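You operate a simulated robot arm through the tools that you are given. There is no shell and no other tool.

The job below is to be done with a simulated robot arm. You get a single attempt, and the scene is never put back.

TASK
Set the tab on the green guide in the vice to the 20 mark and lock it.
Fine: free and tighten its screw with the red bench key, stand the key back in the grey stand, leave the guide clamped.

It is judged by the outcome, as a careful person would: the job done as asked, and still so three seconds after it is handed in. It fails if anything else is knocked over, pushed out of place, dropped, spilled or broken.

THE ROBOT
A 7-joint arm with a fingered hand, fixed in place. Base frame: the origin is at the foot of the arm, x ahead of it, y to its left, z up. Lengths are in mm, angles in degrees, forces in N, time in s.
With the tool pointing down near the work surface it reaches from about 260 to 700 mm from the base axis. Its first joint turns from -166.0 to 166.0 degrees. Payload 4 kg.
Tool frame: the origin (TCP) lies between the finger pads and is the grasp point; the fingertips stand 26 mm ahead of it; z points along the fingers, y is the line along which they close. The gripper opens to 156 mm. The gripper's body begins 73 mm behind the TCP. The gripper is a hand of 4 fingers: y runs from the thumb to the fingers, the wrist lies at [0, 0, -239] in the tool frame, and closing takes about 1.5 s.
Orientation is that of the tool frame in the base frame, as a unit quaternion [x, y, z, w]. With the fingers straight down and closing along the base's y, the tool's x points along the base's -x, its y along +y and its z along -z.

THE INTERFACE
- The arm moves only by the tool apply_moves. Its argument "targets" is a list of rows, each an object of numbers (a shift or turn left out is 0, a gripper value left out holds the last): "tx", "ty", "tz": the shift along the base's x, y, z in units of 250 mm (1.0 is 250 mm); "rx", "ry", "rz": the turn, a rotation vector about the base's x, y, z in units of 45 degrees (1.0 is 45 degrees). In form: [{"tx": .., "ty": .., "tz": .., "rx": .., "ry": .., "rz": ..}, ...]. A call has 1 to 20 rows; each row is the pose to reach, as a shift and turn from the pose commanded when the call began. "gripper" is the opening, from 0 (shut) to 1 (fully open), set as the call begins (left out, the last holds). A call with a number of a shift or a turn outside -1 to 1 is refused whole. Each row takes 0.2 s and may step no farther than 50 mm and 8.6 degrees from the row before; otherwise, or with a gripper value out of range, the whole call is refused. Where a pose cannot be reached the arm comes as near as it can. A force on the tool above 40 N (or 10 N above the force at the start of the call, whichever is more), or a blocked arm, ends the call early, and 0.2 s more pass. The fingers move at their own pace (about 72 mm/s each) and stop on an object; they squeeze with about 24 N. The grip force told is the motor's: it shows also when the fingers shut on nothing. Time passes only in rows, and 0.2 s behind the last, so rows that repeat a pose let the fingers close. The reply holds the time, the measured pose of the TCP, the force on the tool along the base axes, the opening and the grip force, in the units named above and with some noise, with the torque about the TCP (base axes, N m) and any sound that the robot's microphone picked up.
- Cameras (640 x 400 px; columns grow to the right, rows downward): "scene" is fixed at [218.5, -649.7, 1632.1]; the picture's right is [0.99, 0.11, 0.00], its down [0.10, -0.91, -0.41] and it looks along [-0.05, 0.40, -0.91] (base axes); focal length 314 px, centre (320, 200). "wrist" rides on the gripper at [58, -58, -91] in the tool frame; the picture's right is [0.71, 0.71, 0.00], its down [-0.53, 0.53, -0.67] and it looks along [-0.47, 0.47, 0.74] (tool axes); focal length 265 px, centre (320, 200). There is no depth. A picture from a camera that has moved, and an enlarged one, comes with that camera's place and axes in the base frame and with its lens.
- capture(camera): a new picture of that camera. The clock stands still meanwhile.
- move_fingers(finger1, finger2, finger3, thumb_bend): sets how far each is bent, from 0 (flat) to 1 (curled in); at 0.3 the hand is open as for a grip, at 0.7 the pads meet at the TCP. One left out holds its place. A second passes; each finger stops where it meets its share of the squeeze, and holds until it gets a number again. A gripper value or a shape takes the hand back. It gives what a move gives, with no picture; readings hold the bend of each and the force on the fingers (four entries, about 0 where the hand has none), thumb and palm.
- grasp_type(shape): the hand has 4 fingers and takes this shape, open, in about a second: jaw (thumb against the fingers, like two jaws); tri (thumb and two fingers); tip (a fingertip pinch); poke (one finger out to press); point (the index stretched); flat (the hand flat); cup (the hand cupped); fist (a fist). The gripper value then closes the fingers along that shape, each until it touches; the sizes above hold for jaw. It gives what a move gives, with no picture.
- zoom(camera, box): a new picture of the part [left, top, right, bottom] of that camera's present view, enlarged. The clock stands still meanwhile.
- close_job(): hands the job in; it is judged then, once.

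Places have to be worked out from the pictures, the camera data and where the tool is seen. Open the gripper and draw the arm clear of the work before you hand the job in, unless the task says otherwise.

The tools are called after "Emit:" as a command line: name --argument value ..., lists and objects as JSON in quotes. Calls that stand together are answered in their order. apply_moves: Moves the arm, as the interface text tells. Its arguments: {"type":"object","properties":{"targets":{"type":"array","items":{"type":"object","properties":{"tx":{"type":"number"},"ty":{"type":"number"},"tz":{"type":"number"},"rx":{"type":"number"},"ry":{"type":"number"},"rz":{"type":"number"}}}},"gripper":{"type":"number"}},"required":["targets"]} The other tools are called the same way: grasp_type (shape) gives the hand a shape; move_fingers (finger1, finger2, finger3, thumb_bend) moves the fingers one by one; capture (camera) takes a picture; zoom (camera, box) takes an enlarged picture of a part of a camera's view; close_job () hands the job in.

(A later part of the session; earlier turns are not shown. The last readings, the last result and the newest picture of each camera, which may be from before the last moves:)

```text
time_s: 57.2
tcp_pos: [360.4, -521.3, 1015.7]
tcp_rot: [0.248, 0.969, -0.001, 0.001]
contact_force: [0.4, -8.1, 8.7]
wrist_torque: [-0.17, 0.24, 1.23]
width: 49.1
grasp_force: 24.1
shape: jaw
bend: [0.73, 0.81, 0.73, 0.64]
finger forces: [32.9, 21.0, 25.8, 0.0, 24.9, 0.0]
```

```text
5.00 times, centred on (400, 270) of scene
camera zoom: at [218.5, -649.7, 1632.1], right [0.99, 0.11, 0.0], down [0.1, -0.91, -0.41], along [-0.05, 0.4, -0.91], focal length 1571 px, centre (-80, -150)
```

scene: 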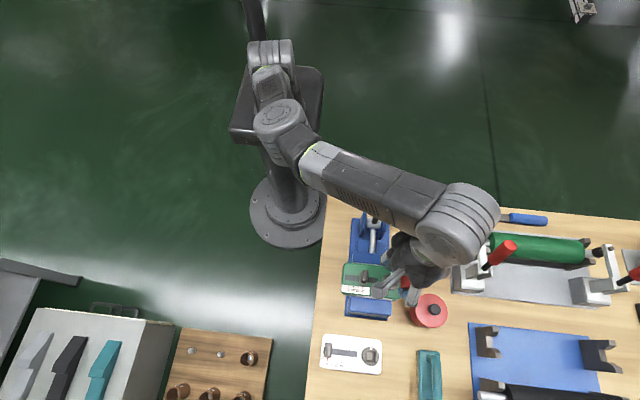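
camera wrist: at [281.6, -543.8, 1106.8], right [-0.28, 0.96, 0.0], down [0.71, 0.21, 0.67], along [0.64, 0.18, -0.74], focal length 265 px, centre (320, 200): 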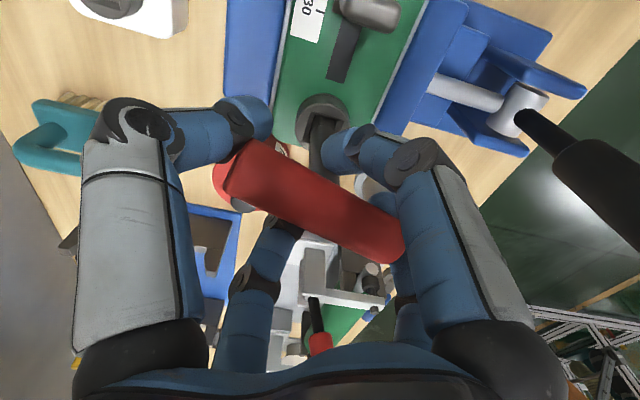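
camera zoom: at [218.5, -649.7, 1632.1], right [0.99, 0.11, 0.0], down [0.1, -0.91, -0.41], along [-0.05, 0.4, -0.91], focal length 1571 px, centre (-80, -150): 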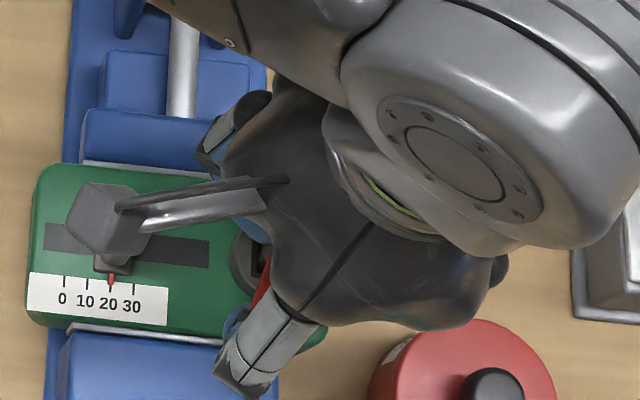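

The bar has twisted about 28° in the fingers, against a hard stop. I give one last small clockwise nudge to confirm tightness.

Emit:
apply_moves --targets '[{"rz": -0.08}, {"rz": -0.08}]'

Emit:
zoom --camera "wrist" --box '[200, 90, 440, 290]'

```text
time_s: 57.8
tcp_pos: [360.2, -520.2, 1016.3]
tcp_rot: [0.279, 0.96, 0.0, 0.001]
contact_force: [1.1, -6.7, 7.5]
wrist_torque: [0.01, 0.13, 1.43]
width: 48.6
grasp_force: 23.6
shape: jaw
bend: [0.74, 0.81, 0.73, 0.63]
finger forces: [32.0, 21.0, 26.5, 0.1, 24.6, 0.0]
```

```text
2.00 times, centred on (320, 190) of wrist
camera zoom: at [280.2, -538.8, 1106.6], right [-0.22, 0.98, 0.0], down [0.73, 0.16, 0.67], along [0.65, 0.14, -0.74], focal length 531 px, centre (320, 220)
```

zoom: 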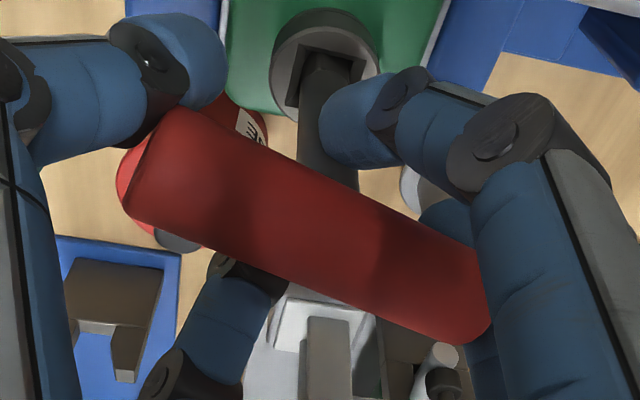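

Tight at 1.43 N·m. I unwind a few degrees to relieve the grip's torsion, within the slack so the screw doesn't turn, and lift the key straight out.

Emit:
apply_moves --targets '[{"rz": 0.06}, {"rz": 0.12}, {"rz": 0.12, "tz": 0.03}, {"rz": 0.12, "tz": 0.07}, {"rz": 0.12, "tz": 0.12}, {"rz": 0.12, "tz": 0.17}, {"rz": 0.12, "tz": 0.2}]'

Emit:
capture --camera "wrist"

Emit:
zoom --camera "wrist" --box '[240, 20, 400, 120]'

```text
time_s: 58.7
tcp_pos: [357.8, -521.0, 1017.9]
tcp_rot: [0.234, 0.972, 0.004, -0.005]
contact_force: [0.4, 0.4, -13.2]
wrist_torque: [-0.07, -0.1, 0.43]
width: 46.2
grasp_force: 24.2
shape: jaw
bend: [0.73, 0.42, 0.73, 0.65]
finger forces: [25.4, 25.8, 27.3, 0.0, 25.3, 0.0]
stopped in row 4: the force on the tool passed its limit at 45 N (the readings are from after the stop); the commanded pose is now the measured one
```

```text
taken
camera wrist: at [281.3, -547.8, 1109.0], right [-0.31, 0.95, 0.01], down [0.71, 0.22, 0.66], along [0.63, 0.21, -0.75], focal length 265 px, centre (320, 200)
```

wrist: 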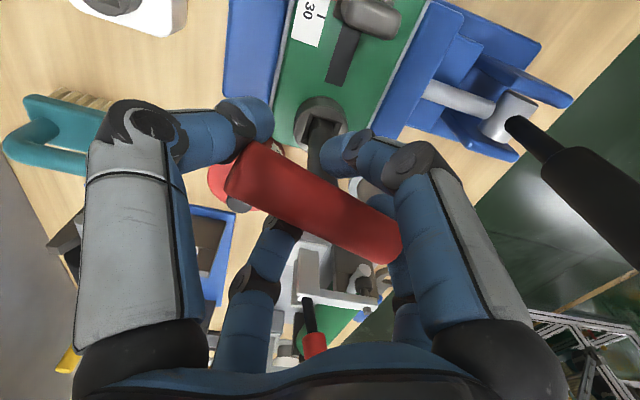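

```text
4.00 times, centred on (320, 70) of wrist
camera zoom: at [281.3, -547.8, 1109.0], right [-0.31, 0.95, 0.01], down [0.71, 0.22, 0.66], along [0.63, 0.21, -0.75], focal length 1062 px, centre (320, 720)
```

zoom: 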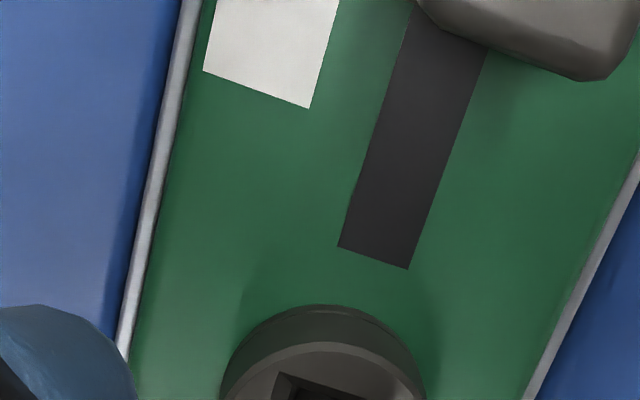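

The key is wedged by leftover torsion of 0.43 N·m and pulled 45 N, so I stop. I relieve the remaining torque with a few more degrees before lifting.

Emit:
apply_moves --targets '[{"tz": -0.004, "rz": 0.05}, {"tz": -0.006, "rz": 0.1}, {"tz": -0.006, "rz": 0.1}]'

Emit:
zoom --camera "wrist" --box '[240, 50, 400, 150]'

```text
time_s: 59.5
tcp_pos: [357.8, -521.7, 1019.5]
tcp_rot: [0.196, 0.981, 0.002, -0.004]
contact_force: [2.3, 0.3, -2.3]
wrist_torque: [0.06, -0.15, 0.03]
width: 46.6
grasp_force: 24.4
shape: jaw
bend: [0.73, 0.42, 0.73, 0.65]
finger forces: [25.0, 22.3, 30.7, 0.0, 24.5, 0.1]
```

```text
4.00 times, centred on (320, 100) of wrist
camera zoom: at [283.6, -553.4, 1109.8], right [-0.38, 0.92, 0.01], down [0.69, 0.28, 0.67], along [0.61, 0.26, -0.75], focal length 1062 px, centre (320, 600)
```

zoom: 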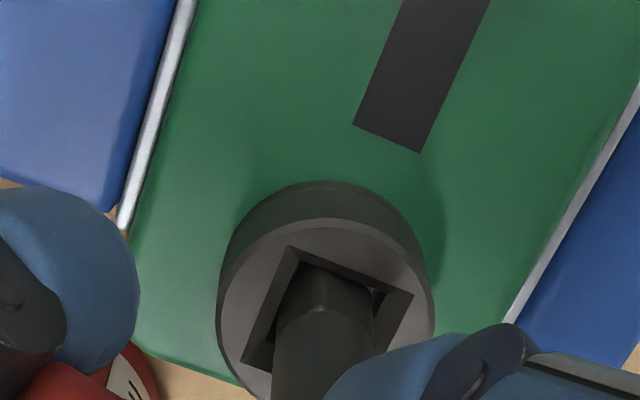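

Torque is gone and the screw is still at its tight angle. I lift slowly, also removing a small 0.5° tilt.

Emit:
apply_moves --targets '[{"tz": 0.012}, {"tz": 0.024}, {"tz": 0.04, "rx": -0.003, "ry": -0.004}, {"tz": 0.08, "rx": -0.007, "ry": -0.009}, {"tz": 0.13, "rx": -0.007, "ry": -0.009}, {"tz": 0.18, "rx": -0.007, "ry": -0.009}, {"tz": 0.2, "rx": -0.007, "ry": -0.009}]'

Emit:
capture --camera "wrist"

Emit:
zoom --camera "wrist" --box '[200, 50, 440, 250]'

```text
time_s: 61.1
tcp_pos: [357.3, -522.1, 1068.0]
tcp_rot: [0.196, 0.981, 0.002, 0.0]
contact_force: [0.9, 0.8, -2.0]
wrist_torque: [0.0, 0.0, -0.02]
width: 46.6
grasp_force: 24.1
shape: jaw
bend: [0.73, 0.42, 0.73, 0.64]
finger forces: [27.2, 22.2, 29.5, 0.0, 24.3, 0.0]
```

```text
taken
camera wrist: at [282.4, -554.1, 1158.7], right [-0.38, 0.92, 0.0], down [0.69, 0.28, 0.67], along [0.62, 0.26, -0.74], focal length 265 px, centre (320, 200)
```

wrist: 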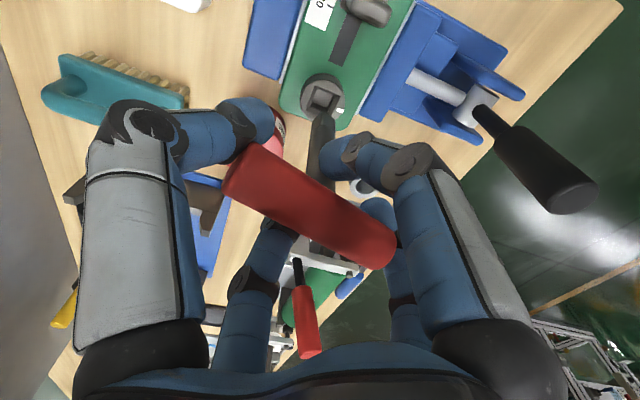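

```text
2.00 times, centred on (320, 150) of wrist
camera zoom: at [282.4, -554.1, 1158.7], right [-0.38, 0.92, 0.0], down [0.69, 0.28, 0.67], along [0.62, 0.26, -0.74], focal length 531 px, centre (320, 300)
```

zoom: 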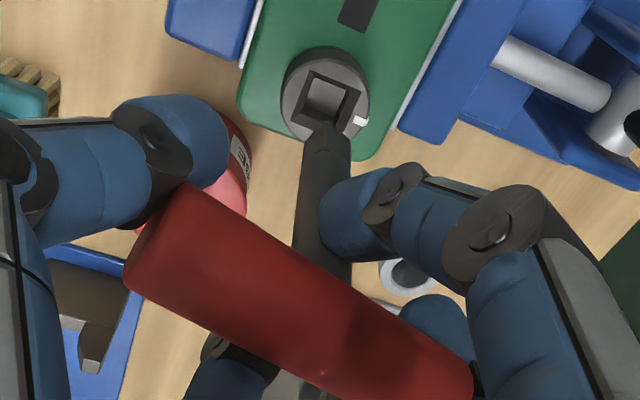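

The key is out, with the screw's mark back at its original place. I turn the hand to 0° while moving over to the stand.

Emit:
apply_moves --targets '[{"tx": 0.1, "ty": 0.1, "rz": 0.12}, {"tx": 0.2, "ty": 0.2, "rz": 0.25}, {"tx": 0.3, "ty": 0.3, "rz": 0.38}, {"tx": 0.388, "ty": 0.41, "rz": 0.5}, {"tx": 0.388, "ty": 0.41, "rz": 0.5}]'

Emit:
capture --camera "wrist"

Emit:
zoom --camera "wrist" --box '[240, 30, 400, 130]'

Emit:
zoom --camera "scene" --box '[335, 255, 411, 302]'

```text
time_s: 62.3
tcp_pos: [457.0, -420.6, 1066.7]
tcp_rot: [0.001, 1.0, 0.001, -0.001]
contact_force: [-0.2, 0.2, -1.4]
wrist_torque: [0.02, 0.02, -0.04]
width: 46.6
grasp_force: 23.6
shape: jaw
bend: [0.73, 0.42, 0.73, 0.64]
finger forces: [27.0, 22.0, 29.4, 0.0, 24.3, 0.0]
```

```text
taken
camera wrist: at [399.7, -478.1, 1158.5], right [-0.71, 0.71, 0.0], down [0.53, 0.52, 0.67], along [0.47, 0.47, -0.74], focal length 265 px, centre (320, 200)
```

wrist: 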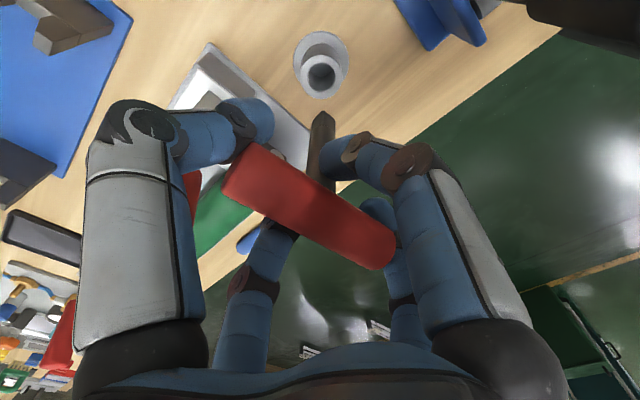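

```text
4.00 times, centred on (320, 80) of wrist
camera zoom: at [399.7, -478.1, 1158.5], right [-0.71, 0.71, 0.0], down [0.53, 0.52, 0.67], along [0.47, 0.47, -0.74], focal length 1062 px, centre (320, 680)
```

zoom: 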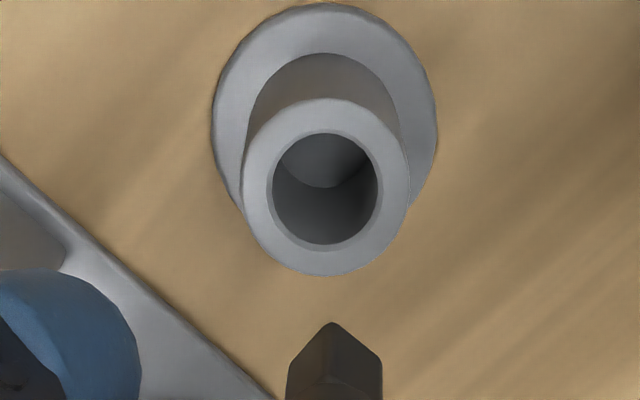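

```text
8.42 times, centred on (373, 278) of scene
camera zoom: at [218.5, -649.7, 1632.1], right [0.99, 0.11, 0.0], down [0.1, -0.91, -0.41], along [-0.05, 0.4, -0.91], focal length 2646 px, centre (-126, -461)
```

zoom: 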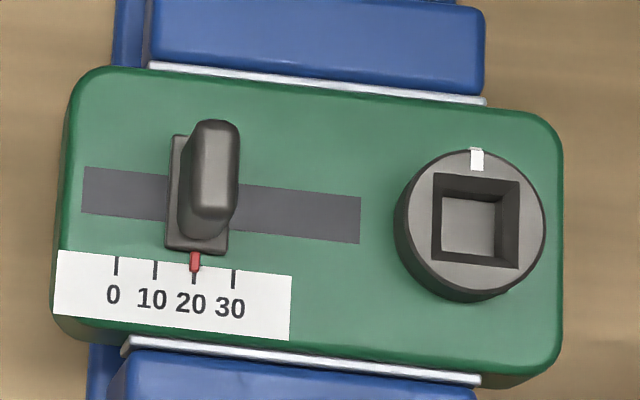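

The scene view shows the tab at 20, the screw back at its original angle and the guide still clamped. The stand hole is below, and the shaft needs about (+0.9,-0.9) mm. I lower until the tip is just above the rim.

Emit:
apply_moves --targets '[{"tx": 0.003, "ty": -0.003, "tz": -0.08}, {"tx": 0.003, "ty": -0.003, "tz": -0.16}, {"tx": 0.003, "ty": -0.003, "tz": -0.24}, {"tx": 0.003, "ty": -0.003, "tz": -0.32}, {"tx": 0.003, "ty": -0.003, "tz": -0.32}]'

Emit:
zoom --camera "wrist" --box '[240, 50, 400, 150]'

```text
time_s: 63.5
tcp_pos: [455.9, -420.3, 987.1]
tcp_rot: [0.001, 1.0, 0.001, -0.001]
contact_force: [-0.3, 0.2, -2.3]
wrist_torque: [0.0, 0.01, 0.0]
width: 46.7
grasp_force: 24.0
shape: jaw
bend: [0.73, 0.42, 0.73, 0.64]
finger forces: [26.9, 22.0, 29.5, 0.0, 24.3, 0.0]
```

```text
4.00 times, centred on (320, 100) of wrist
camera zoom: at [399.1, -477.6, 1078.1], right [-0.71, 0.71, 0.0], down [0.53, 0.52, 0.67], along [0.47, 0.47, -0.74], focal length 1062 px, centre (320, 600)
```

zoom: 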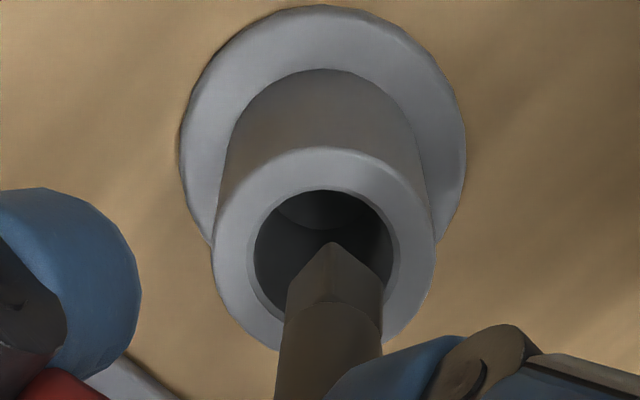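

The depth lines up, but the shaft is about 2 mm to the right of the hole centre. I correct by (+1.4,-1.4) mm and lower in.

Emit:
apply_moves --targets '[{"tx": 0.0056, "ty": -0.0056, "tz": -0.02}, {"tx": 0.0056, "ty": -0.0056, "tz": -0.06}, {"tx": 0.0056, "ty": -0.0056, "tz": -0.1}, {"tx": 0.0056, "ty": -0.0056, "tz": -0.14}, {"tx": 0.0056, "ty": -0.0056, "tz": -0.16}, {"tx": 0.0056, "ty": -0.0056, "tz": -0.16}]'

Emit:
capture --camera "wrist"

Emit:
zoom --camera "wrist" --box '[240, 50, 400, 150]'

```text
time_s: 64.9
tcp_pos: [455.8, -421.0, 947.9]
tcp_rot: [0.0, 1.0, 0.0, -0.001]
contact_force: [-0.3, -0.5, -3.1]
wrist_torque: [0.01, -0.03, -0.01]
width: 46.6
grasp_force: 23.9
shape: jaw
bend: [0.73, 0.42, 0.73, 0.64]
finger forces: [26.9, 21.9, 29.2, 0.0, 24.2, 0.0]
```

```text
taken
camera wrist: at [399.5, -479.0, 1038.8], right [-0.71, 0.71, 0.0], down [0.53, 0.52, 0.67], along [0.47, 0.47, -0.74], focal length 265 px, centre (320, 200)
```

wrist: 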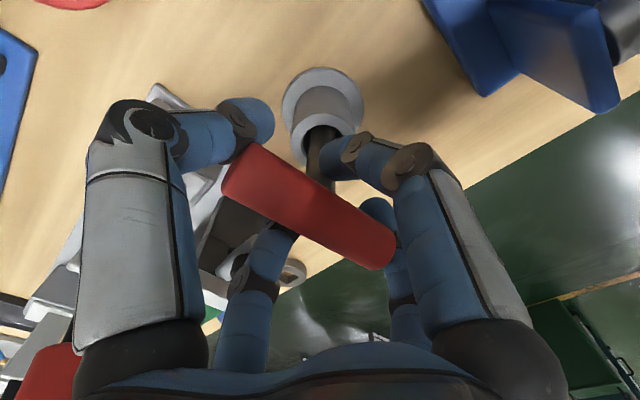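

```text
4.00 times, centred on (320, 100) of wrist
camera zoom: at [399.5, -479.0, 1038.8], right [-0.71, 0.71, 0.0], down [0.53, 0.52, 0.67], along [0.47, 0.47, -0.74], focal length 1062 px, centre (320, 600)
```

zoom: 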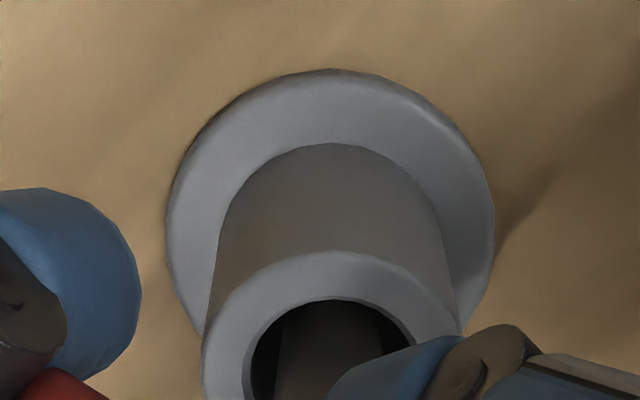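

The shaft is inside the stand and centred. I lower in small steps until it touches the bottom.

Emit:
apply_moves --targets '[{"tz": -0.012}, {"tz": -0.02}, {"tz": -0.026}, {"tz": -0.026}]'

```text
time_s: 65.9
tcp_pos: [456.9, -420.4, 942.7]
tcp_rot: [0.0, 1.0, 0.0, 0.0]
contact_force: [0.0, -0.4, -1.2]
wrist_torque: [0.02, -0.03, 0.0]
width: 46.4
grasp_force: 23.8
shape: jaw
bend: [0.73, 0.42, 0.73, 0.64]
finger forces: [27.0, 21.9, 29.2, 0.1, 24.2, 0.1]
```

No contact yet. I keep lowering gently.

Emit:
apply_moves --targets '[{"tz": -0.006}, {"tz": -0.012}, {"tz": -0.012}]'

```text
time_s: 66.7
tcp_pos: [457.6, -420.5, 938.1]
tcp_rot: [0.001, 1.0, 0.001, -0.001]
contact_force: [-0.8, -0.1, -1.0]
wrist_torque: [-0.01, 0.0, 0.0]
width: 46.5
grasp_force: 24.1
shape: jaw
bend: [0.73, 0.42, 0.73, 0.64]
finger forces: [27.0, 22.0, 29.3, 0.0, 24.3, 0.0]
```

Emit:
apply_moves --targets '[{"tz": -0.004}, {"tz": -0.008}, {"tz": -0.008}]'

```text
time_s: 67.5
tcp_pos: [456.6, -421.3, 936.9]
tcp_rot: [0.0, 1.0, 0.001, -0.001]
contact_force: [-1.1, 0.3, -0.7]
wrist_torque: [-0.01, -0.02, 0.02]
width: 46.6
grasp_force: 24.0
shape: jaw
bend: [0.73, 0.42, 0.73, 0.64]
finger forces: [27.0, 21.9, 29.3, 0.1, 24.2, 0.0]
```

Still free at about 936.5. I continue down in 1 mm steps.

Emit:
apply_moves --targets '[{"tz": -0.004}, {"tz": -0.008}, {"tz": -0.008}]'

Emit:
capture --camera "wrist"

```text
time_s: 68.3
tcp_pos: [456.1, -421.7, 935.3]
tcp_rot: [0.001, 1.0, 0.001, 0.0]
contact_force: [-0.8, -0.2, 1.2]
wrist_torque: [0.01, 0.0, -0.02]
width: 46.7
grasp_force: 23.8
shape: jaw
bend: [0.73, 0.42, 0.73, 0.64]
finger forces: [27.5, 21.4, 29.6, 0.1, 24.1, 0.0]
```

```text
taken
camera wrist: at [399.2, -479.0, 1025.5], right [-0.71, 0.71, 0.0], down [0.53, 0.52, 0.67], along [0.47, 0.47, -0.74], focal length 265 px, centre (320, 200)
```

wrist: 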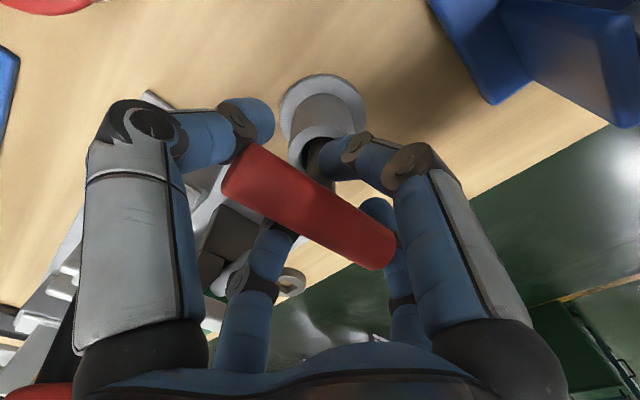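

The bottom contact is just beginning. I press 0.5 mm more, then open the fingers to the same clearance as when I approached.

Emit:
apply_moves --targets '[{"tz": -0.002}, {"tz": -0.002}]'

Emit:
apply_moves --targets '[{"tz": 0}, {"tz": 0}, {"tz": 0}, {"tz": 0}, {"tz": 0}, {"tz": 0}, {"tz": 0}, {"tz": 0}]' --gripper 0.7

Emit:
capture --camera "wrist"

Emit:
zoom --camera "scene" --box '[390, 160, 570, 290]'

```text
time_s: 68.9
tcp_pos: [457.1, -421.2, 934.0]
tcp_rot: [0.001, 1.0, 0.0, 0.0]
contact_force: [0.6, -0.9, 5.5]
wrist_torque: [-0.01, 0.02, 0.02]
width: 46.9
grasp_force: 24.4
shape: jaw
bend: [0.73, 0.42, 0.73, 0.64]
finger forces: [28.7, 20.8, 29.8, 0.0, 23.8, 0.1]
```

```text
time_s: 70.7
tcp_pos: [457.2, -420.2, 934.0]
tcp_rot: [0.001, 1.0, 0.001, -0.001]
contact_force: [-0.1, 0.5, -0.7]
wrist_torque: [0.03, -0.02, 0.03]
width: 109.1
grasp_force: 0.2
shape: jaw
bend: [0.29, 0.29, 0.29, 0.65]
finger forces: [0.0, 0.0, 0.1, 0.0, 0.0, 0.0]
```

```text
taken
camera wrist: at [399.6, -479.0, 1024.8], right [-0.71, 0.71, 0.0], down [0.53, 0.52, 0.67], along [0.47, 0.47, -0.74], focal length 265 px, centre (320, 200)
```

wrist: 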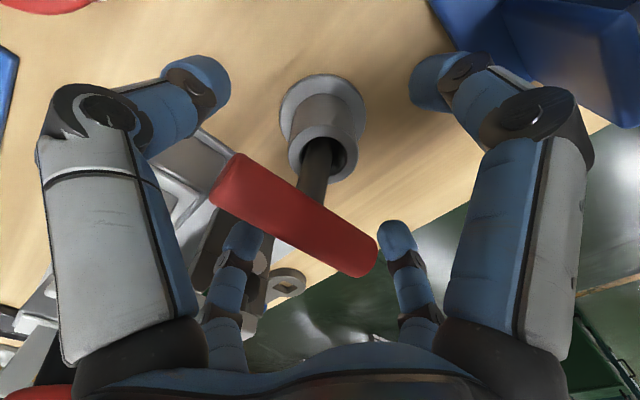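

```text
3.08 times, centred on (480, 225) of scene
camera zoom: at [218.5, -649.7, 1632.1], right [0.99, 0.11, 0.0], down [0.1, -0.91, -0.41], along [-0.05, 0.4, -0.91], focal length 967 px, centre (-172, 123)
```

zoom: 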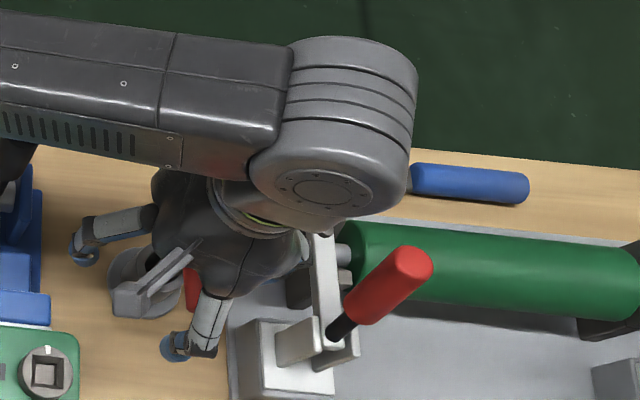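

The key stands in the stand but leans a little after release. I zoom in to judge the lean.

Emit:
zoom --camera "wrist" --box '[200, 60, 400, 290]'

```text
1.74 times, centred on (300, 175) of wrist
camera zoom: at [399.6, -479.0, 1024.8], right [-0.71, 0.71, 0.0], down [0.53, 0.52, 0.67], along [0.47, 0.47, -0.74], focal length 462 px, centre (355, 244)
```

zoom: 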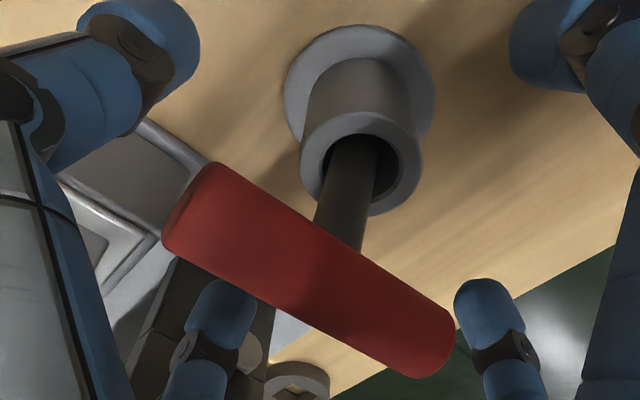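

The handle leans about 12° toward +x because the stand hole is loose, whereas it stood upright before. I want it upright again, so I look closely at where the shaft's foot is.

Emit:
zoom --camera "wrist" --box '[270, 60, 380, 200]'

```text
2.86 times, centred on (325, 130) of wrist
camera zoom: at [399.6, -479.0, 1024.8], right [-0.71, 0.71, 0.0], down [0.53, 0.52, 0.67], along [0.47, 0.47, -0.74], focal length 758 px, centre (306, 400)
```

zoom: 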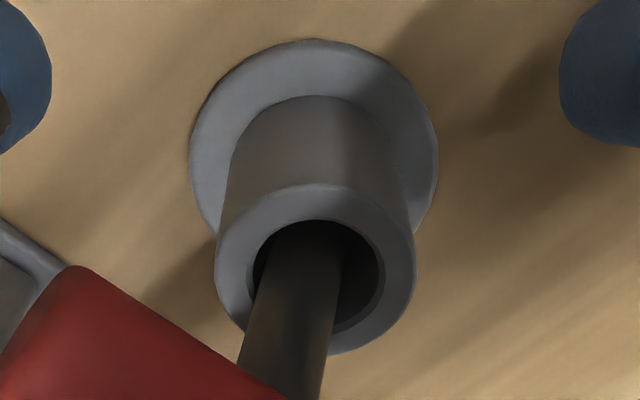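

The foot is at about x=453 and the shaft leans against the +x rim. I centre the hand at (454.5,-419), then use only the two ±x fingers to stand the shaft upright.

Emit:
apply_moves --targets '[{"tx": -0.006, "ty": 0.003}, {"tx": -0.011, "ty": 0.005, "tz": 0.008}, {"tx": -0.011, "ty": 0.005, "tz": 0.012}]'

Emit:
move_fingers --finger1 0.45 --finger3 0.45

Emit:
capture --camera "wrist"

```text
time_s: 71.5
tcp_pos: [454.3, -419.4, 936.6]
tcp_rot: [0.0, 1.0, 0.001, -0.001]
contact_force: [0.1, -0.3, -0.4]
wrist_torque: [-0.02, -0.03, -0.01]
width: 109.0
grasp_force: 0.0
shape: jaw
bend: [0.29, 0.29, 0.29, 0.65]
finger forces: [0.0, 0.0, 0.1, 0.0, 0.0, 0.0]
```

```text
time_s: 72.5
tcp_pos: [454.1, -419.6, 936.1]
tcp_rot: [0.001, 1.0, 0.001, 0.0]
contact_force: [-0.3, -0.2, 0.8]
wrist_torque: [0.01, -0.02, 0.02]
width: 69.9
grasp_force: 0.1
shape: fingers
bend: [0.45, 0.29, 0.45, 0.65]
finger forces: [0.1, 0.0, 0.0, 0.0, 0.0, 0.0]
```

```text
taken
camera wrist: at [397.3, -477.7, 1027.8], right [-0.71, 0.71, 0.0], down [0.53, 0.52, 0.67], along [0.47, 0.47, -0.74], focal length 265 px, centre (320, 200)
```

wrist: 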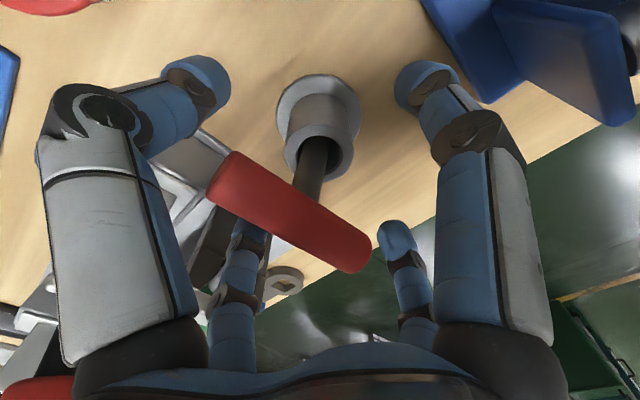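

Fingers 1 and 3 are indeed the ±x pair and not yet touching. I close them a bit more.

Emit:
move_fingers --finger1 0.58 --finger3 0.58

Emit:
capture --camera "wrist"

```text
time_s: 73.5
tcp_pos: [455.2, -420.7, 937.6]
tcp_rot: [0.0, 1.0, 0.001, -0.001]
contact_force: [0.1, 0.2, -0.3]
wrist_torque: [-0.02, 0.01, 0.01]
width: 55.9
grasp_force: 0.1
shape: fingers
bend: [0.57, 0.29, 0.57, 0.65]
finger forces: [0.0, 0.1, 0.1, 0.0, 0.0, 0.1]
```

```text
taken
camera wrist: at [397.3, -477.7, 1027.8], right [-0.71, 0.71, 0.0], down [0.53, 0.52, 0.67], along [0.47, 0.47, -0.74], focal length 265 px, centre (320, 200)
```

wrist: 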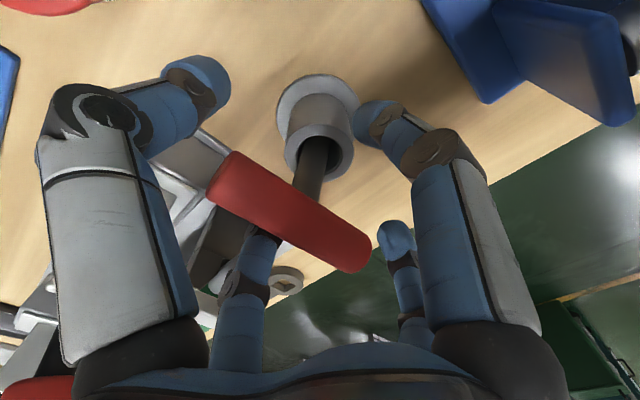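

Emit:
move_fingers --finger1 0.66 --finger3 0.66

Emit:
capture --camera "wrist"

```text
time_s: 74.5
tcp_pos: [454.1, -418.8, 936.8]
tcp_rot: [0.001, 1.0, 0.001, -0.002]
contact_force: [-0.1, 0.0, -0.3]
wrist_torque: [-0.02, 0.04, 0.0]
width: 49.1
grasp_force: 0.3
shape: fingers
bend: [0.66, 0.29, 0.66, 0.65]
finger forces: [0.0, 0.0, 0.1, 0.0, 0.0, 0.1]
```

```text
taken
camera wrist: at [397.3, -477.7, 1027.8], right [-0.71, 0.71, 0.0], down [0.53, 0.52, 0.67], along [0.47, 0.47, -0.74], focal length 265 px, centre (320, 200)
```

wrist: 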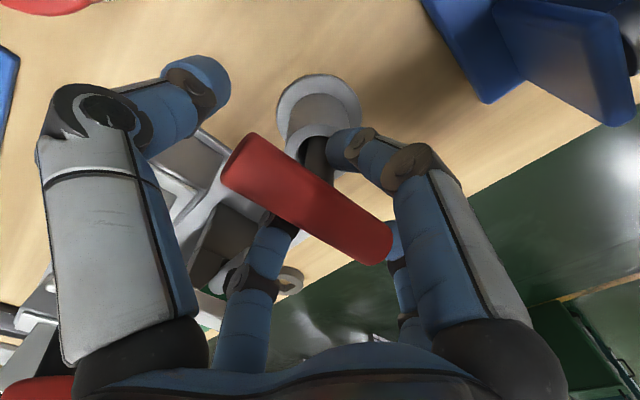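

The two fingers have gently stood the key up. The bar is now at the same image place as originally, so I check the shaft.

Emit:
zoom --camera "wrist" --box '[270, 60, 380, 200]'

```text
2.86 times, centred on (325, 130) of wrist
camera zoom: at [397.3, -477.7, 1027.8], right [-0.71, 0.71, 0.0], down [0.53, 0.52, 0.67], along [0.47, 0.47, -0.74], focal length 758 px, centre (306, 400)
```

zoom: 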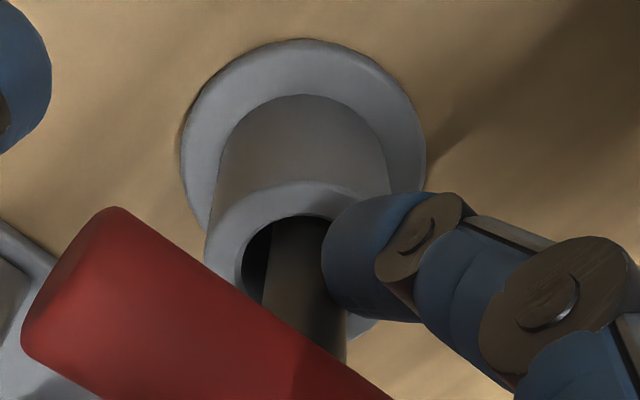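

The shaft looks vertical and centred in the hole. I open those two fingers a little and check that it stays.

Emit:
move_fingers --finger1 0.62 --finger3 0.62

Emit:
capture --camera "wrist"

```text
time_s: 75.5
tcp_pos: [454.1, -419.6, 938.0]
tcp_rot: [0.001, 1.0, 0.001, -0.001]
contact_force: [0.0, 0.4, -0.6]
wrist_torque: [-0.01, 0.02, 0.01]
width: 51.1
grasp_force: 0.4
shape: fingers
bend: [0.62, 0.29, 0.61, 0.65]
finger forces: [0.0, 0.0, 0.4, 0.0, 0.0, 0.0]
```

```text
taken
camera wrist: at [397.3, -477.7, 1027.8], right [-0.71, 0.71, 0.0], down [0.53, 0.52, 0.67], along [0.47, 0.47, -0.74], focal length 265 px, centre (320, 200)
```

wrist: 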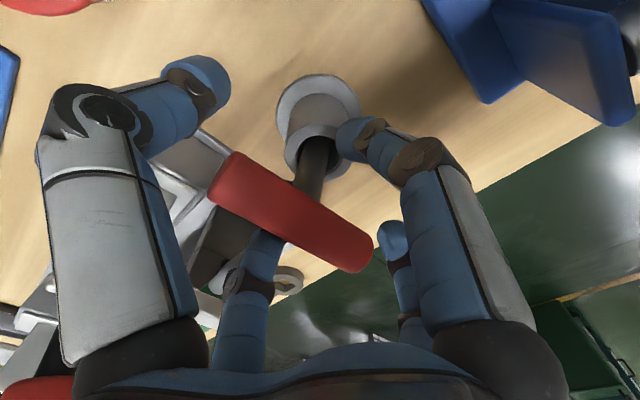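

It settled back against the +x finger, so it wasn't past its balance point. I stand it up again and push a few millimetres further toward -x using finger 3.

Emit:
move_fingers --finger1 0.6 --finger3 0.66

Emit:
apply_moves --targets '[{"tx": -0.004}, {"tx": -0.008}, {"tx": -0.012}, {"tx": -0.012}]'

Emit:
capture --camera "wrist"

Emit:
zoom --camera "wrist" --box '[270, 60, 380, 200]'

```text
time_s: 76.5
tcp_pos: [453.2, -420.3, 937.6]
tcp_rot: [0.001, 1.0, 0.001, -0.001]
contact_force: [0.4, -0.3, -0.3]
wrist_torque: [0.04, -0.01, 0.01]
width: 53.0
grasp_force: 0.1
shape: fingers
bend: [0.6, 0.29, 0.66, 0.65]
finger forces: [0.0, 0.0, 0.0, 0.1, 0.1, 0.0]
```

```text
time_s: 77.5
tcp_pos: [452.2, -419.4, 936.2]
tcp_rot: [0.001, 1.0, 0.002, -0.001]
contact_force: [0.1, 0.3, -0.5]
wrist_torque: [0.03, 0.01, 0.0]
width: 53.1
grasp_force: 0.1
shape: fingers
bend: [0.6, 0.29, 0.66, 0.65]
finger forces: [0.0, 0.1, 0.0, 0.0, 0.0, 0.0]
```

```text
taken
camera wrist: at [393.9, -477.4, 1027.5], right [-0.71, 0.71, 0.0], down [0.53, 0.52, 0.67], along [0.47, 0.47, -0.74], focal length 265 px, centre (320, 200)
```

wrist: 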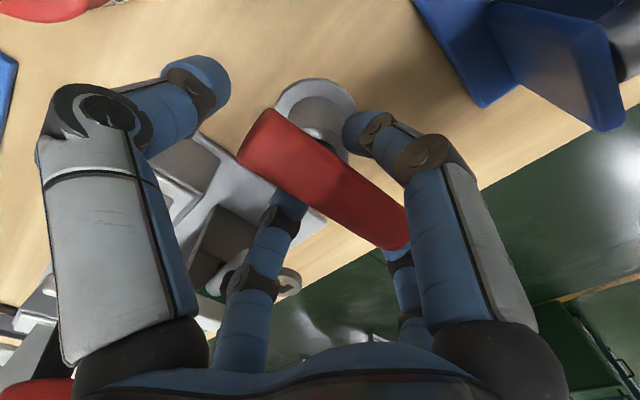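

```text
2.86 times, centred on (325, 130) of wrist
camera zoom: at [393.9, -477.4, 1027.5], right [-0.71, 0.71, 0.0], down [0.53, 0.52, 0.67], along [0.47, 0.47, -0.74], focal length 758 px, centre (306, 400)
```

zoom: 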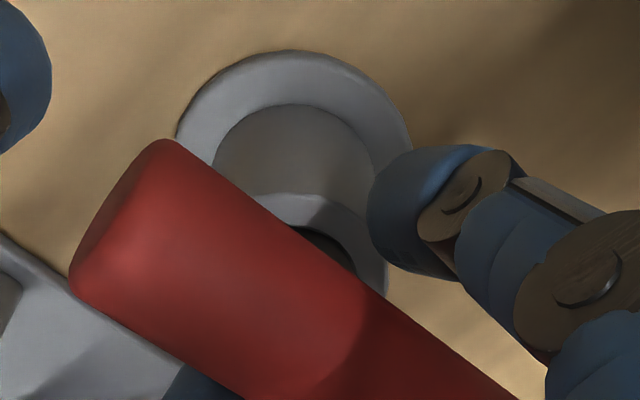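

It passed the balance point and now leans the other way. I recentre between the two, clamp the shaft with both ±x fingers so the pads align it vertically, and check.

Emit:
apply_moves --targets '[{"tx": 0.004}, {"tx": 0.008}, {"tx": 0.009}]'

Emit:
move_fingers --finger1 0.76 --finger3 0.76

Emit:
capture --camera "wrist"

Emit:
zoom --camera "wrist" --box '[270, 60, 380, 200]'

```text
time_s: 78.3
tcp_pos: [452.5, -419.5, 936.5]
tcp_rot: [0.001, 1.0, 0.001, -0.001]
contact_force: [0.2, -0.1, -0.7]
wrist_torque: [-0.02, -0.04, 0.01]
width: 52.6
grasp_force: 0.0
shape: fingers
bend: [0.6, 0.29, 0.66, 0.65]
finger forces: [0.0, 0.0, 0.0, 0.1, 0.0, 0.0]
```

```text
time_s: 79.3
tcp_pos: [454.1, -420.2, 937.5]
tcp_rot: [0.001, 1.0, 0.001, -0.001]
contact_force: [-0.6, 1.2, -0.1]
wrist_torque: [-0.02, 0.03, -0.04]
width: 49.8
grasp_force: 5.9
shape: fingers
bend: [0.65, 0.29, 0.73, 0.65]
finger forces: [6.9, 0.1, 6.1, 0.0, 0.1, 0.1]
```

```text
taken
camera wrist: at [396.2, -477.7, 1027.9], right [-0.71, 0.71, 0.0], down [0.53, 0.52, 0.67], along [0.47, 0.47, -0.74], focal length 265 px, centre (320, 200)
```

wrist: 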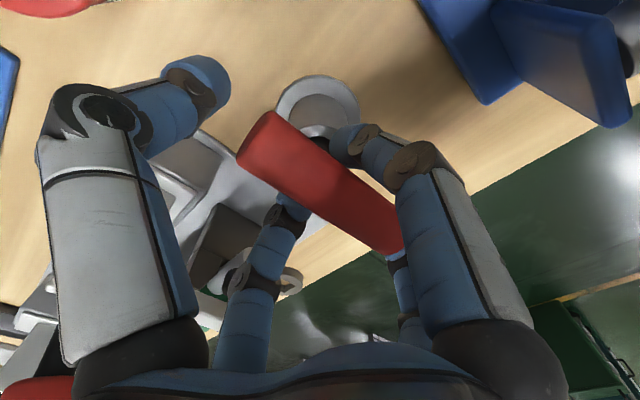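

```text
2.86 times, centred on (325, 130) of wrist
camera zoom: at [396.2, -477.7, 1027.9], right [-0.71, 0.71, 0.0], down [0.53, 0.52, 0.67], along [0.47, 0.47, -0.74], focal length 758 px, centre (306, 400)
```

zoom: 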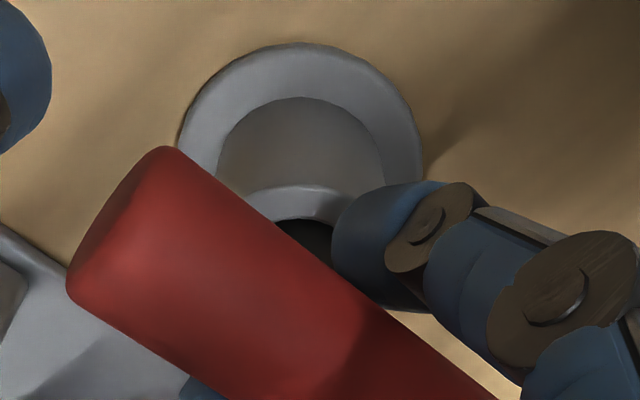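

Clamped, but the bar sits at x≈448 against 454.6 for upright, so the lean is about 5° to -x. I carry the shaft +4.5 mm in x with the foot staying put, which should bring it vertical.

Emit:
apply_moves --targets '[{"tx": 0.006}, {"tx": 0.012}, {"tx": 0.018}, {"tx": 0.018}]'

Emit:
capture --camera "wrist"

Emit:
zoom --camera "wrist" --box '[270, 60, 380, 200]'

```text
time_s: 80.3
tcp_pos: [459.0, -418.8, 936.3]
tcp_rot: [0.001, 1.0, 0.001, 0.0]
contact_force: [-0.9, 0.3, -0.4]
wrist_torque: [0.01, 0.08, 0.02]
width: 50.1
grasp_force: 7.3
shape: fingers
bend: [0.65, 0.29, 0.73, 0.65]
finger forces: [7.2, 0.0, 6.1, 0.0, 0.0, 0.1]
```

```text
taken
camera wrist: at [401.0, -477.6, 1027.8], right [-0.71, 0.71, 0.0], down [0.53, 0.52, 0.67], along [0.47, 0.47, -0.74], focal length 265 px, centre (320, 200)
```

wrist: 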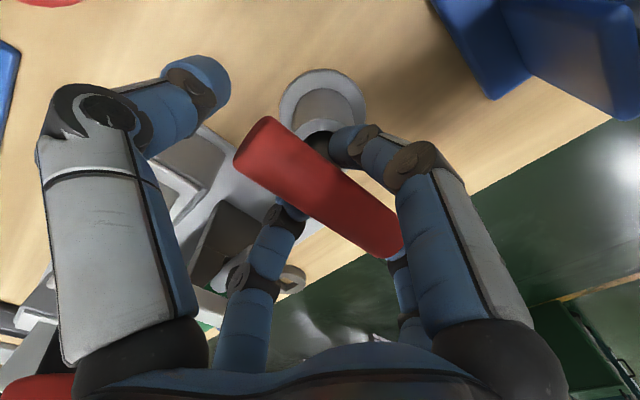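

```text
2.86 times, centred on (325, 130) of wrist
camera zoom: at [401.0, -477.6, 1027.8], right [-0.71, 0.71, 0.0], down [0.53, 0.52, 0.67], along [0.47, 0.47, -0.74], focal length 758 px, centre (306, 400)
```

zoom: 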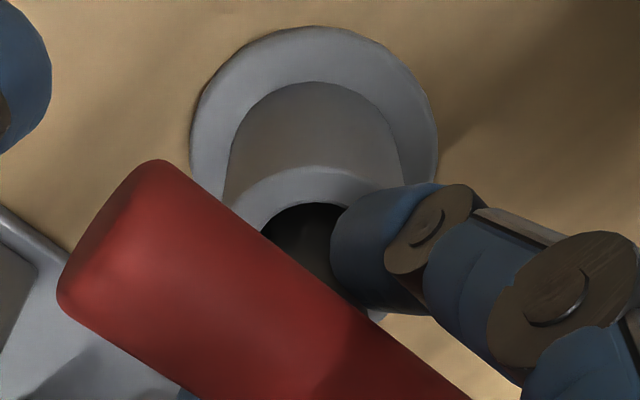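

The bar is now at x≈455.4, upright over the stand centre. I open both fingers by the same small amount.

Emit:
move_fingers --finger1 0.61 --finger3 0.69

Emit:
capture --camera "wrist"

```text
time_s: 81.3
tcp_pos: [458.0, -419.7, 937.9]
tcp_rot: [0.001, 1.0, 0.001, 0.0]
contact_force: [-0.6, 0.4, 0.3]
wrist_torque: [0.02, -0.03, -0.04]
width: 52.5
grasp_force: 0.7
shape: fingers
bend: [0.61, 0.29, 0.69, 0.65]
finger forces: [0.3, 0.1, 0.0, 0.0, 0.1, 0.1]
```

```text
taken
camera wrist: at [400.9, -477.7, 1027.8], right [-0.71, 0.71, 0.0], down [0.53, 0.52, 0.67], along [0.47, 0.47, -0.74], focal length 265 px, centre (320, 200)
```

wrist: 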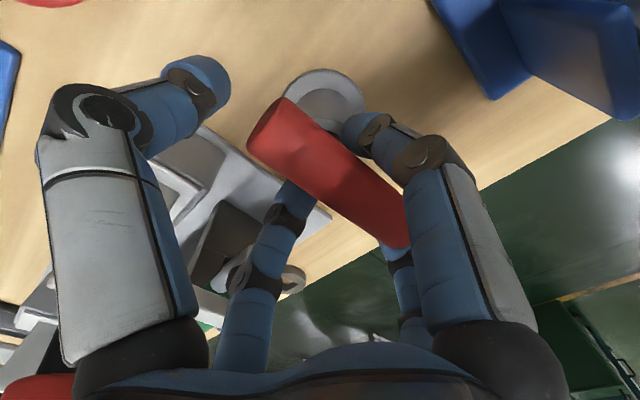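

It tips the other way now: the shaft's end is tapered, so balance is delicate. A cleaner way is to regrip with all four fingers, lift a little within the stand, level the shaft by tilting the hand, and set it down vertical. I regrip first.

Emit:
apply_moves --targets '[{"tx": -0.006}, {"tx": -0.013}, {"tx": -0.013}, {"tx": -0.013}, {"tx": -0.013}, {"tx": -0.013}, {"tx": -0.013}]' --gripper 0.0

Emit:
capture --camera "wrist"

```text
time_s: 82.9
tcp_pos: [454.6, -419.3, 936.0]
tcp_rot: [0.001, 1.0, 0.001, -0.001]
contact_force: [0.4, 0.2, -0.5]
wrist_torque: [-0.02, -0.02, -0.02]
width: 45.6
grasp_force: 24.1
shape: jaw
bend: [0.66, 0.81, 0.7, 0.67]
finger forces: [27.1, 18.3, 27.7, 0.1, 24.3, 0.0]
```

```text
taken
camera wrist: at [397.7, -477.8, 1027.5], right [-0.71, 0.71, 0.0], down [0.53, 0.52, 0.67], along [0.47, 0.47, -0.74], focal length 265 px, centre (320, 200)
```

wrist: 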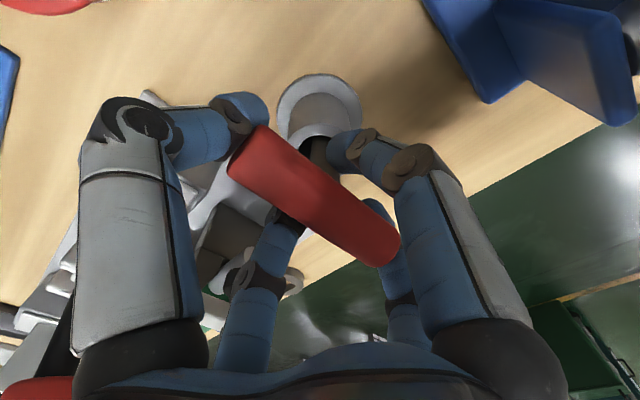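

Gripped again. I lift 60 mm to see the shaft's tilt clearly.

Emit:
apply_moves --targets '[{"tz": 0.04}, {"tz": 0.09}, {"tz": 0.15}, {"tz": 0.2}, {"tz": 0.24}, {"tz": 0.24}]'

Emit:
zoom --camera "wrist" --box '[220, 60, 420, 260]'

Emit:
zoom --camera "wrist" --box '[240, 50, 400, 150]'

Emit:
zoom --camera "scene" --box '[390, 200, 490, 280]'

```text
time_s: 84.3
tcp_pos: [454.3, -421.0, 997.6]
tcp_rot: [0.001, 1.0, 0.001, 0.0]
contact_force: [-0.4, -0.5, -1.1]
wrist_torque: [-0.01, 0.02, -0.05]
width: 45.6
grasp_force: 23.8
shape: jaw
bend: [0.66, 0.81, 0.7, 0.67]
finger forces: [27.1, 18.3, 27.7, 0.1, 24.3, 0.1]
```

```text
2.00 times, centred on (320, 160) of wrist
camera zoom: at [397.1, -478.2, 1088.1], right [-0.71, 0.71, 0.0], down [0.53, 0.52, 0.67], along [0.47, 0.47, -0.74], focal length 531 px, centre (320, 280)
```

zoom: 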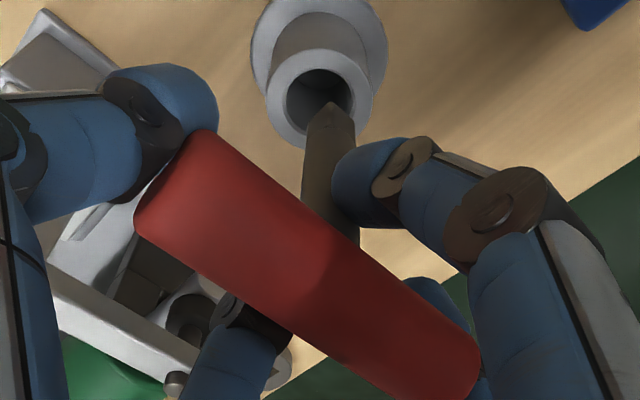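

```text
4.00 times, centred on (320, 100) of wrist
camera zoom: at [397.1, -478.2, 1088.1], right [-0.71, 0.71, 0.0], down [0.53, 0.52, 0.67], along [0.47, 0.47, -0.74], focal length 1062 px, centre (320, 600)
```

zoom: 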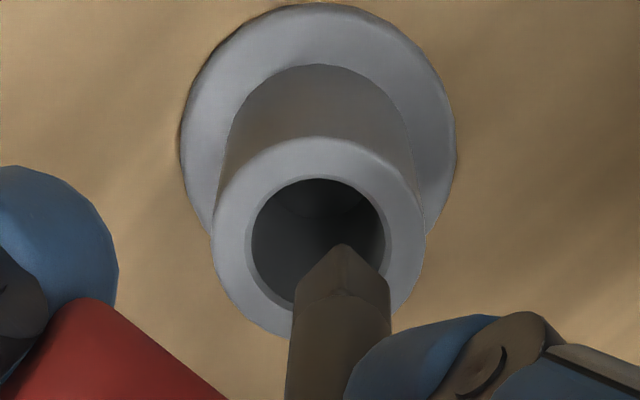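

```text
5.00 times, centred on (440, 240) of scene
camera zoom: at [218.5, -649.7, 1632.1], right [0.99, 0.11, 0.0], down [0.1, -0.91, -0.41], along [-0.05, 0.4, -0.91], focal length 1571 px, centre (-280, 0)
```

zoom: 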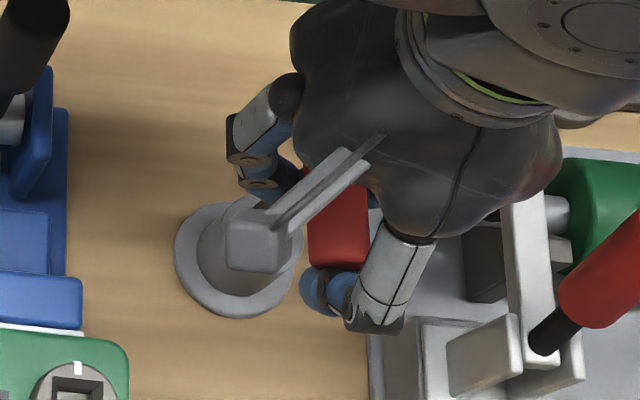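

The shaft is now vertical in the hand to within about 1°. The hole centre is about (+4.5,-0.5) mm from the shaft, so I centre over it and lower it again.

Emit:
apply_moves --targets '[{"tx": 0.01, "ty": -0.001}, {"tx": 0.018, "ty": -0.002, "tz": -0.04}, {"tx": 0.018, "ty": -0.002, "tz": -0.09}, {"tx": 0.018, "ty": -0.002, "tz": -0.14}, {"tx": 0.018, "ty": -0.002, "tz": -0.19}, {"tx": 0.018, "ty": -0.002, "tz": -0.226}, {"tx": 0.018, "ty": -0.002, "tz": -0.226}]'

Emit:
zoom --camera "wrist" --box '[240, 50, 400, 200]'

```text
time_s: 85.9
tcp_pos: [458.7, -421.2, 941.1]
tcp_rot: [0.001, 1.0, 0.001, -0.001]
contact_force: [-0.5, -0.2, -1.1]
wrist_torque: [0.02, 0.0, 0.04]
width: 45.5
grasp_force: 23.9
shape: jaw
bend: [0.66, 0.81, 0.7, 0.67]
finger forces: [27.1, 18.3, 27.6, 0.1, 24.3, 0.1]
```

```text
2.67 times, centred on (320, 125) of wrist
camera zoom: at [401.8, -478.5, 1031.4], right [-0.71, 0.71, 0.0], down [0.53, 0.52, 0.67], along [0.47, 0.47, -0.74], focal length 708 px, centre (320, 400)
```

zoom: 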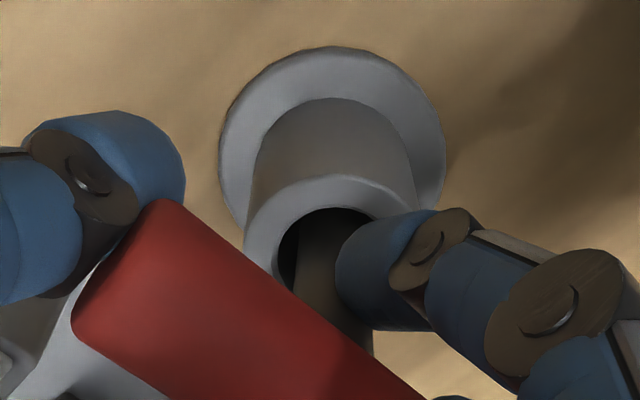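

Inside and vertical. I lower to light bottom contact.

Emit:
apply_moves --targets '[{"tz": -0.006}, {"tz": -0.012}, {"tz": -0.016}, {"tz": -0.016}]'

Emit:
apply_moves --targets '[{"tz": -0.003}, {"tz": -0.006}, {"tz": -0.006}]'

```text
time_s: 86.9
tcp_pos: [458.9, -420.4, 936.5]
tcp_rot: [0.001, 1.0, 0.001, -0.001]
contact_force: [-0.2, 0.1, -1.6]
wrist_torque: [0.01, 0.0, 0.03]
width: 45.5
grasp_force: 24.1
shape: jaw
bend: [0.66, 0.81, 0.7, 0.67]
finger forces: [27.1, 18.3, 27.7, 0.1, 24.3, 0.1]
```

```text
time_s: 87.7
tcp_pos: [458.5, -420.7, 935.3]
tcp_rot: [0.001, 1.0, 0.001, -0.001]
contact_force: [0.9, 0.1, 0.1]
wrist_torque: [0.03, 0.02, 0.01]
width: 45.7
grasp_force: 24.2
shape: jaw
bend: [0.66, 0.81, 0.7, 0.66]
finger forces: [27.2, 18.0, 27.9, 0.0, 24.2, 0.0]
```

Just touching. I release the two ±x fingers slightly first, while the other two still steady the bar.

Emit:
move_fingers --finger1 0.62 --finger3 0.66

Emit:
capture --camera "wrist"

```text
time_s: 88.7
tcp_pos: [458.4, -421.2, 935.7]
tcp_rot: [0.002, 1.0, 0.001, -0.001]
contact_force: [0.7, -5.5, -1.5]
wrist_torque: [-0.41, -0.02, 0.02]
width: 31.7
grasp_force: 22.2
shape: fingers
bend: [0.62, 0.83, 0.66, 0.64]
finger forces: [0.0, 20.5, 0.1, 0.0, 23.7, 0.0]
```

```text
taken
camera wrist: at [401.7, -478.6, 1025.9], right [-0.71, 0.71, 0.0], down [0.53, 0.52, 0.67], along [0.47, 0.47, -0.74], focal length 265 px, centre (320, 200)
```

wrist: 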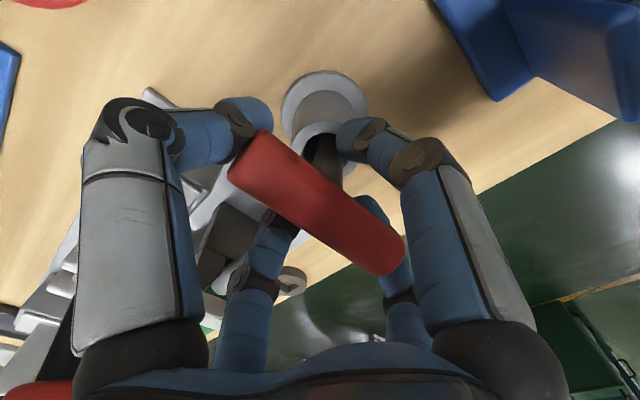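

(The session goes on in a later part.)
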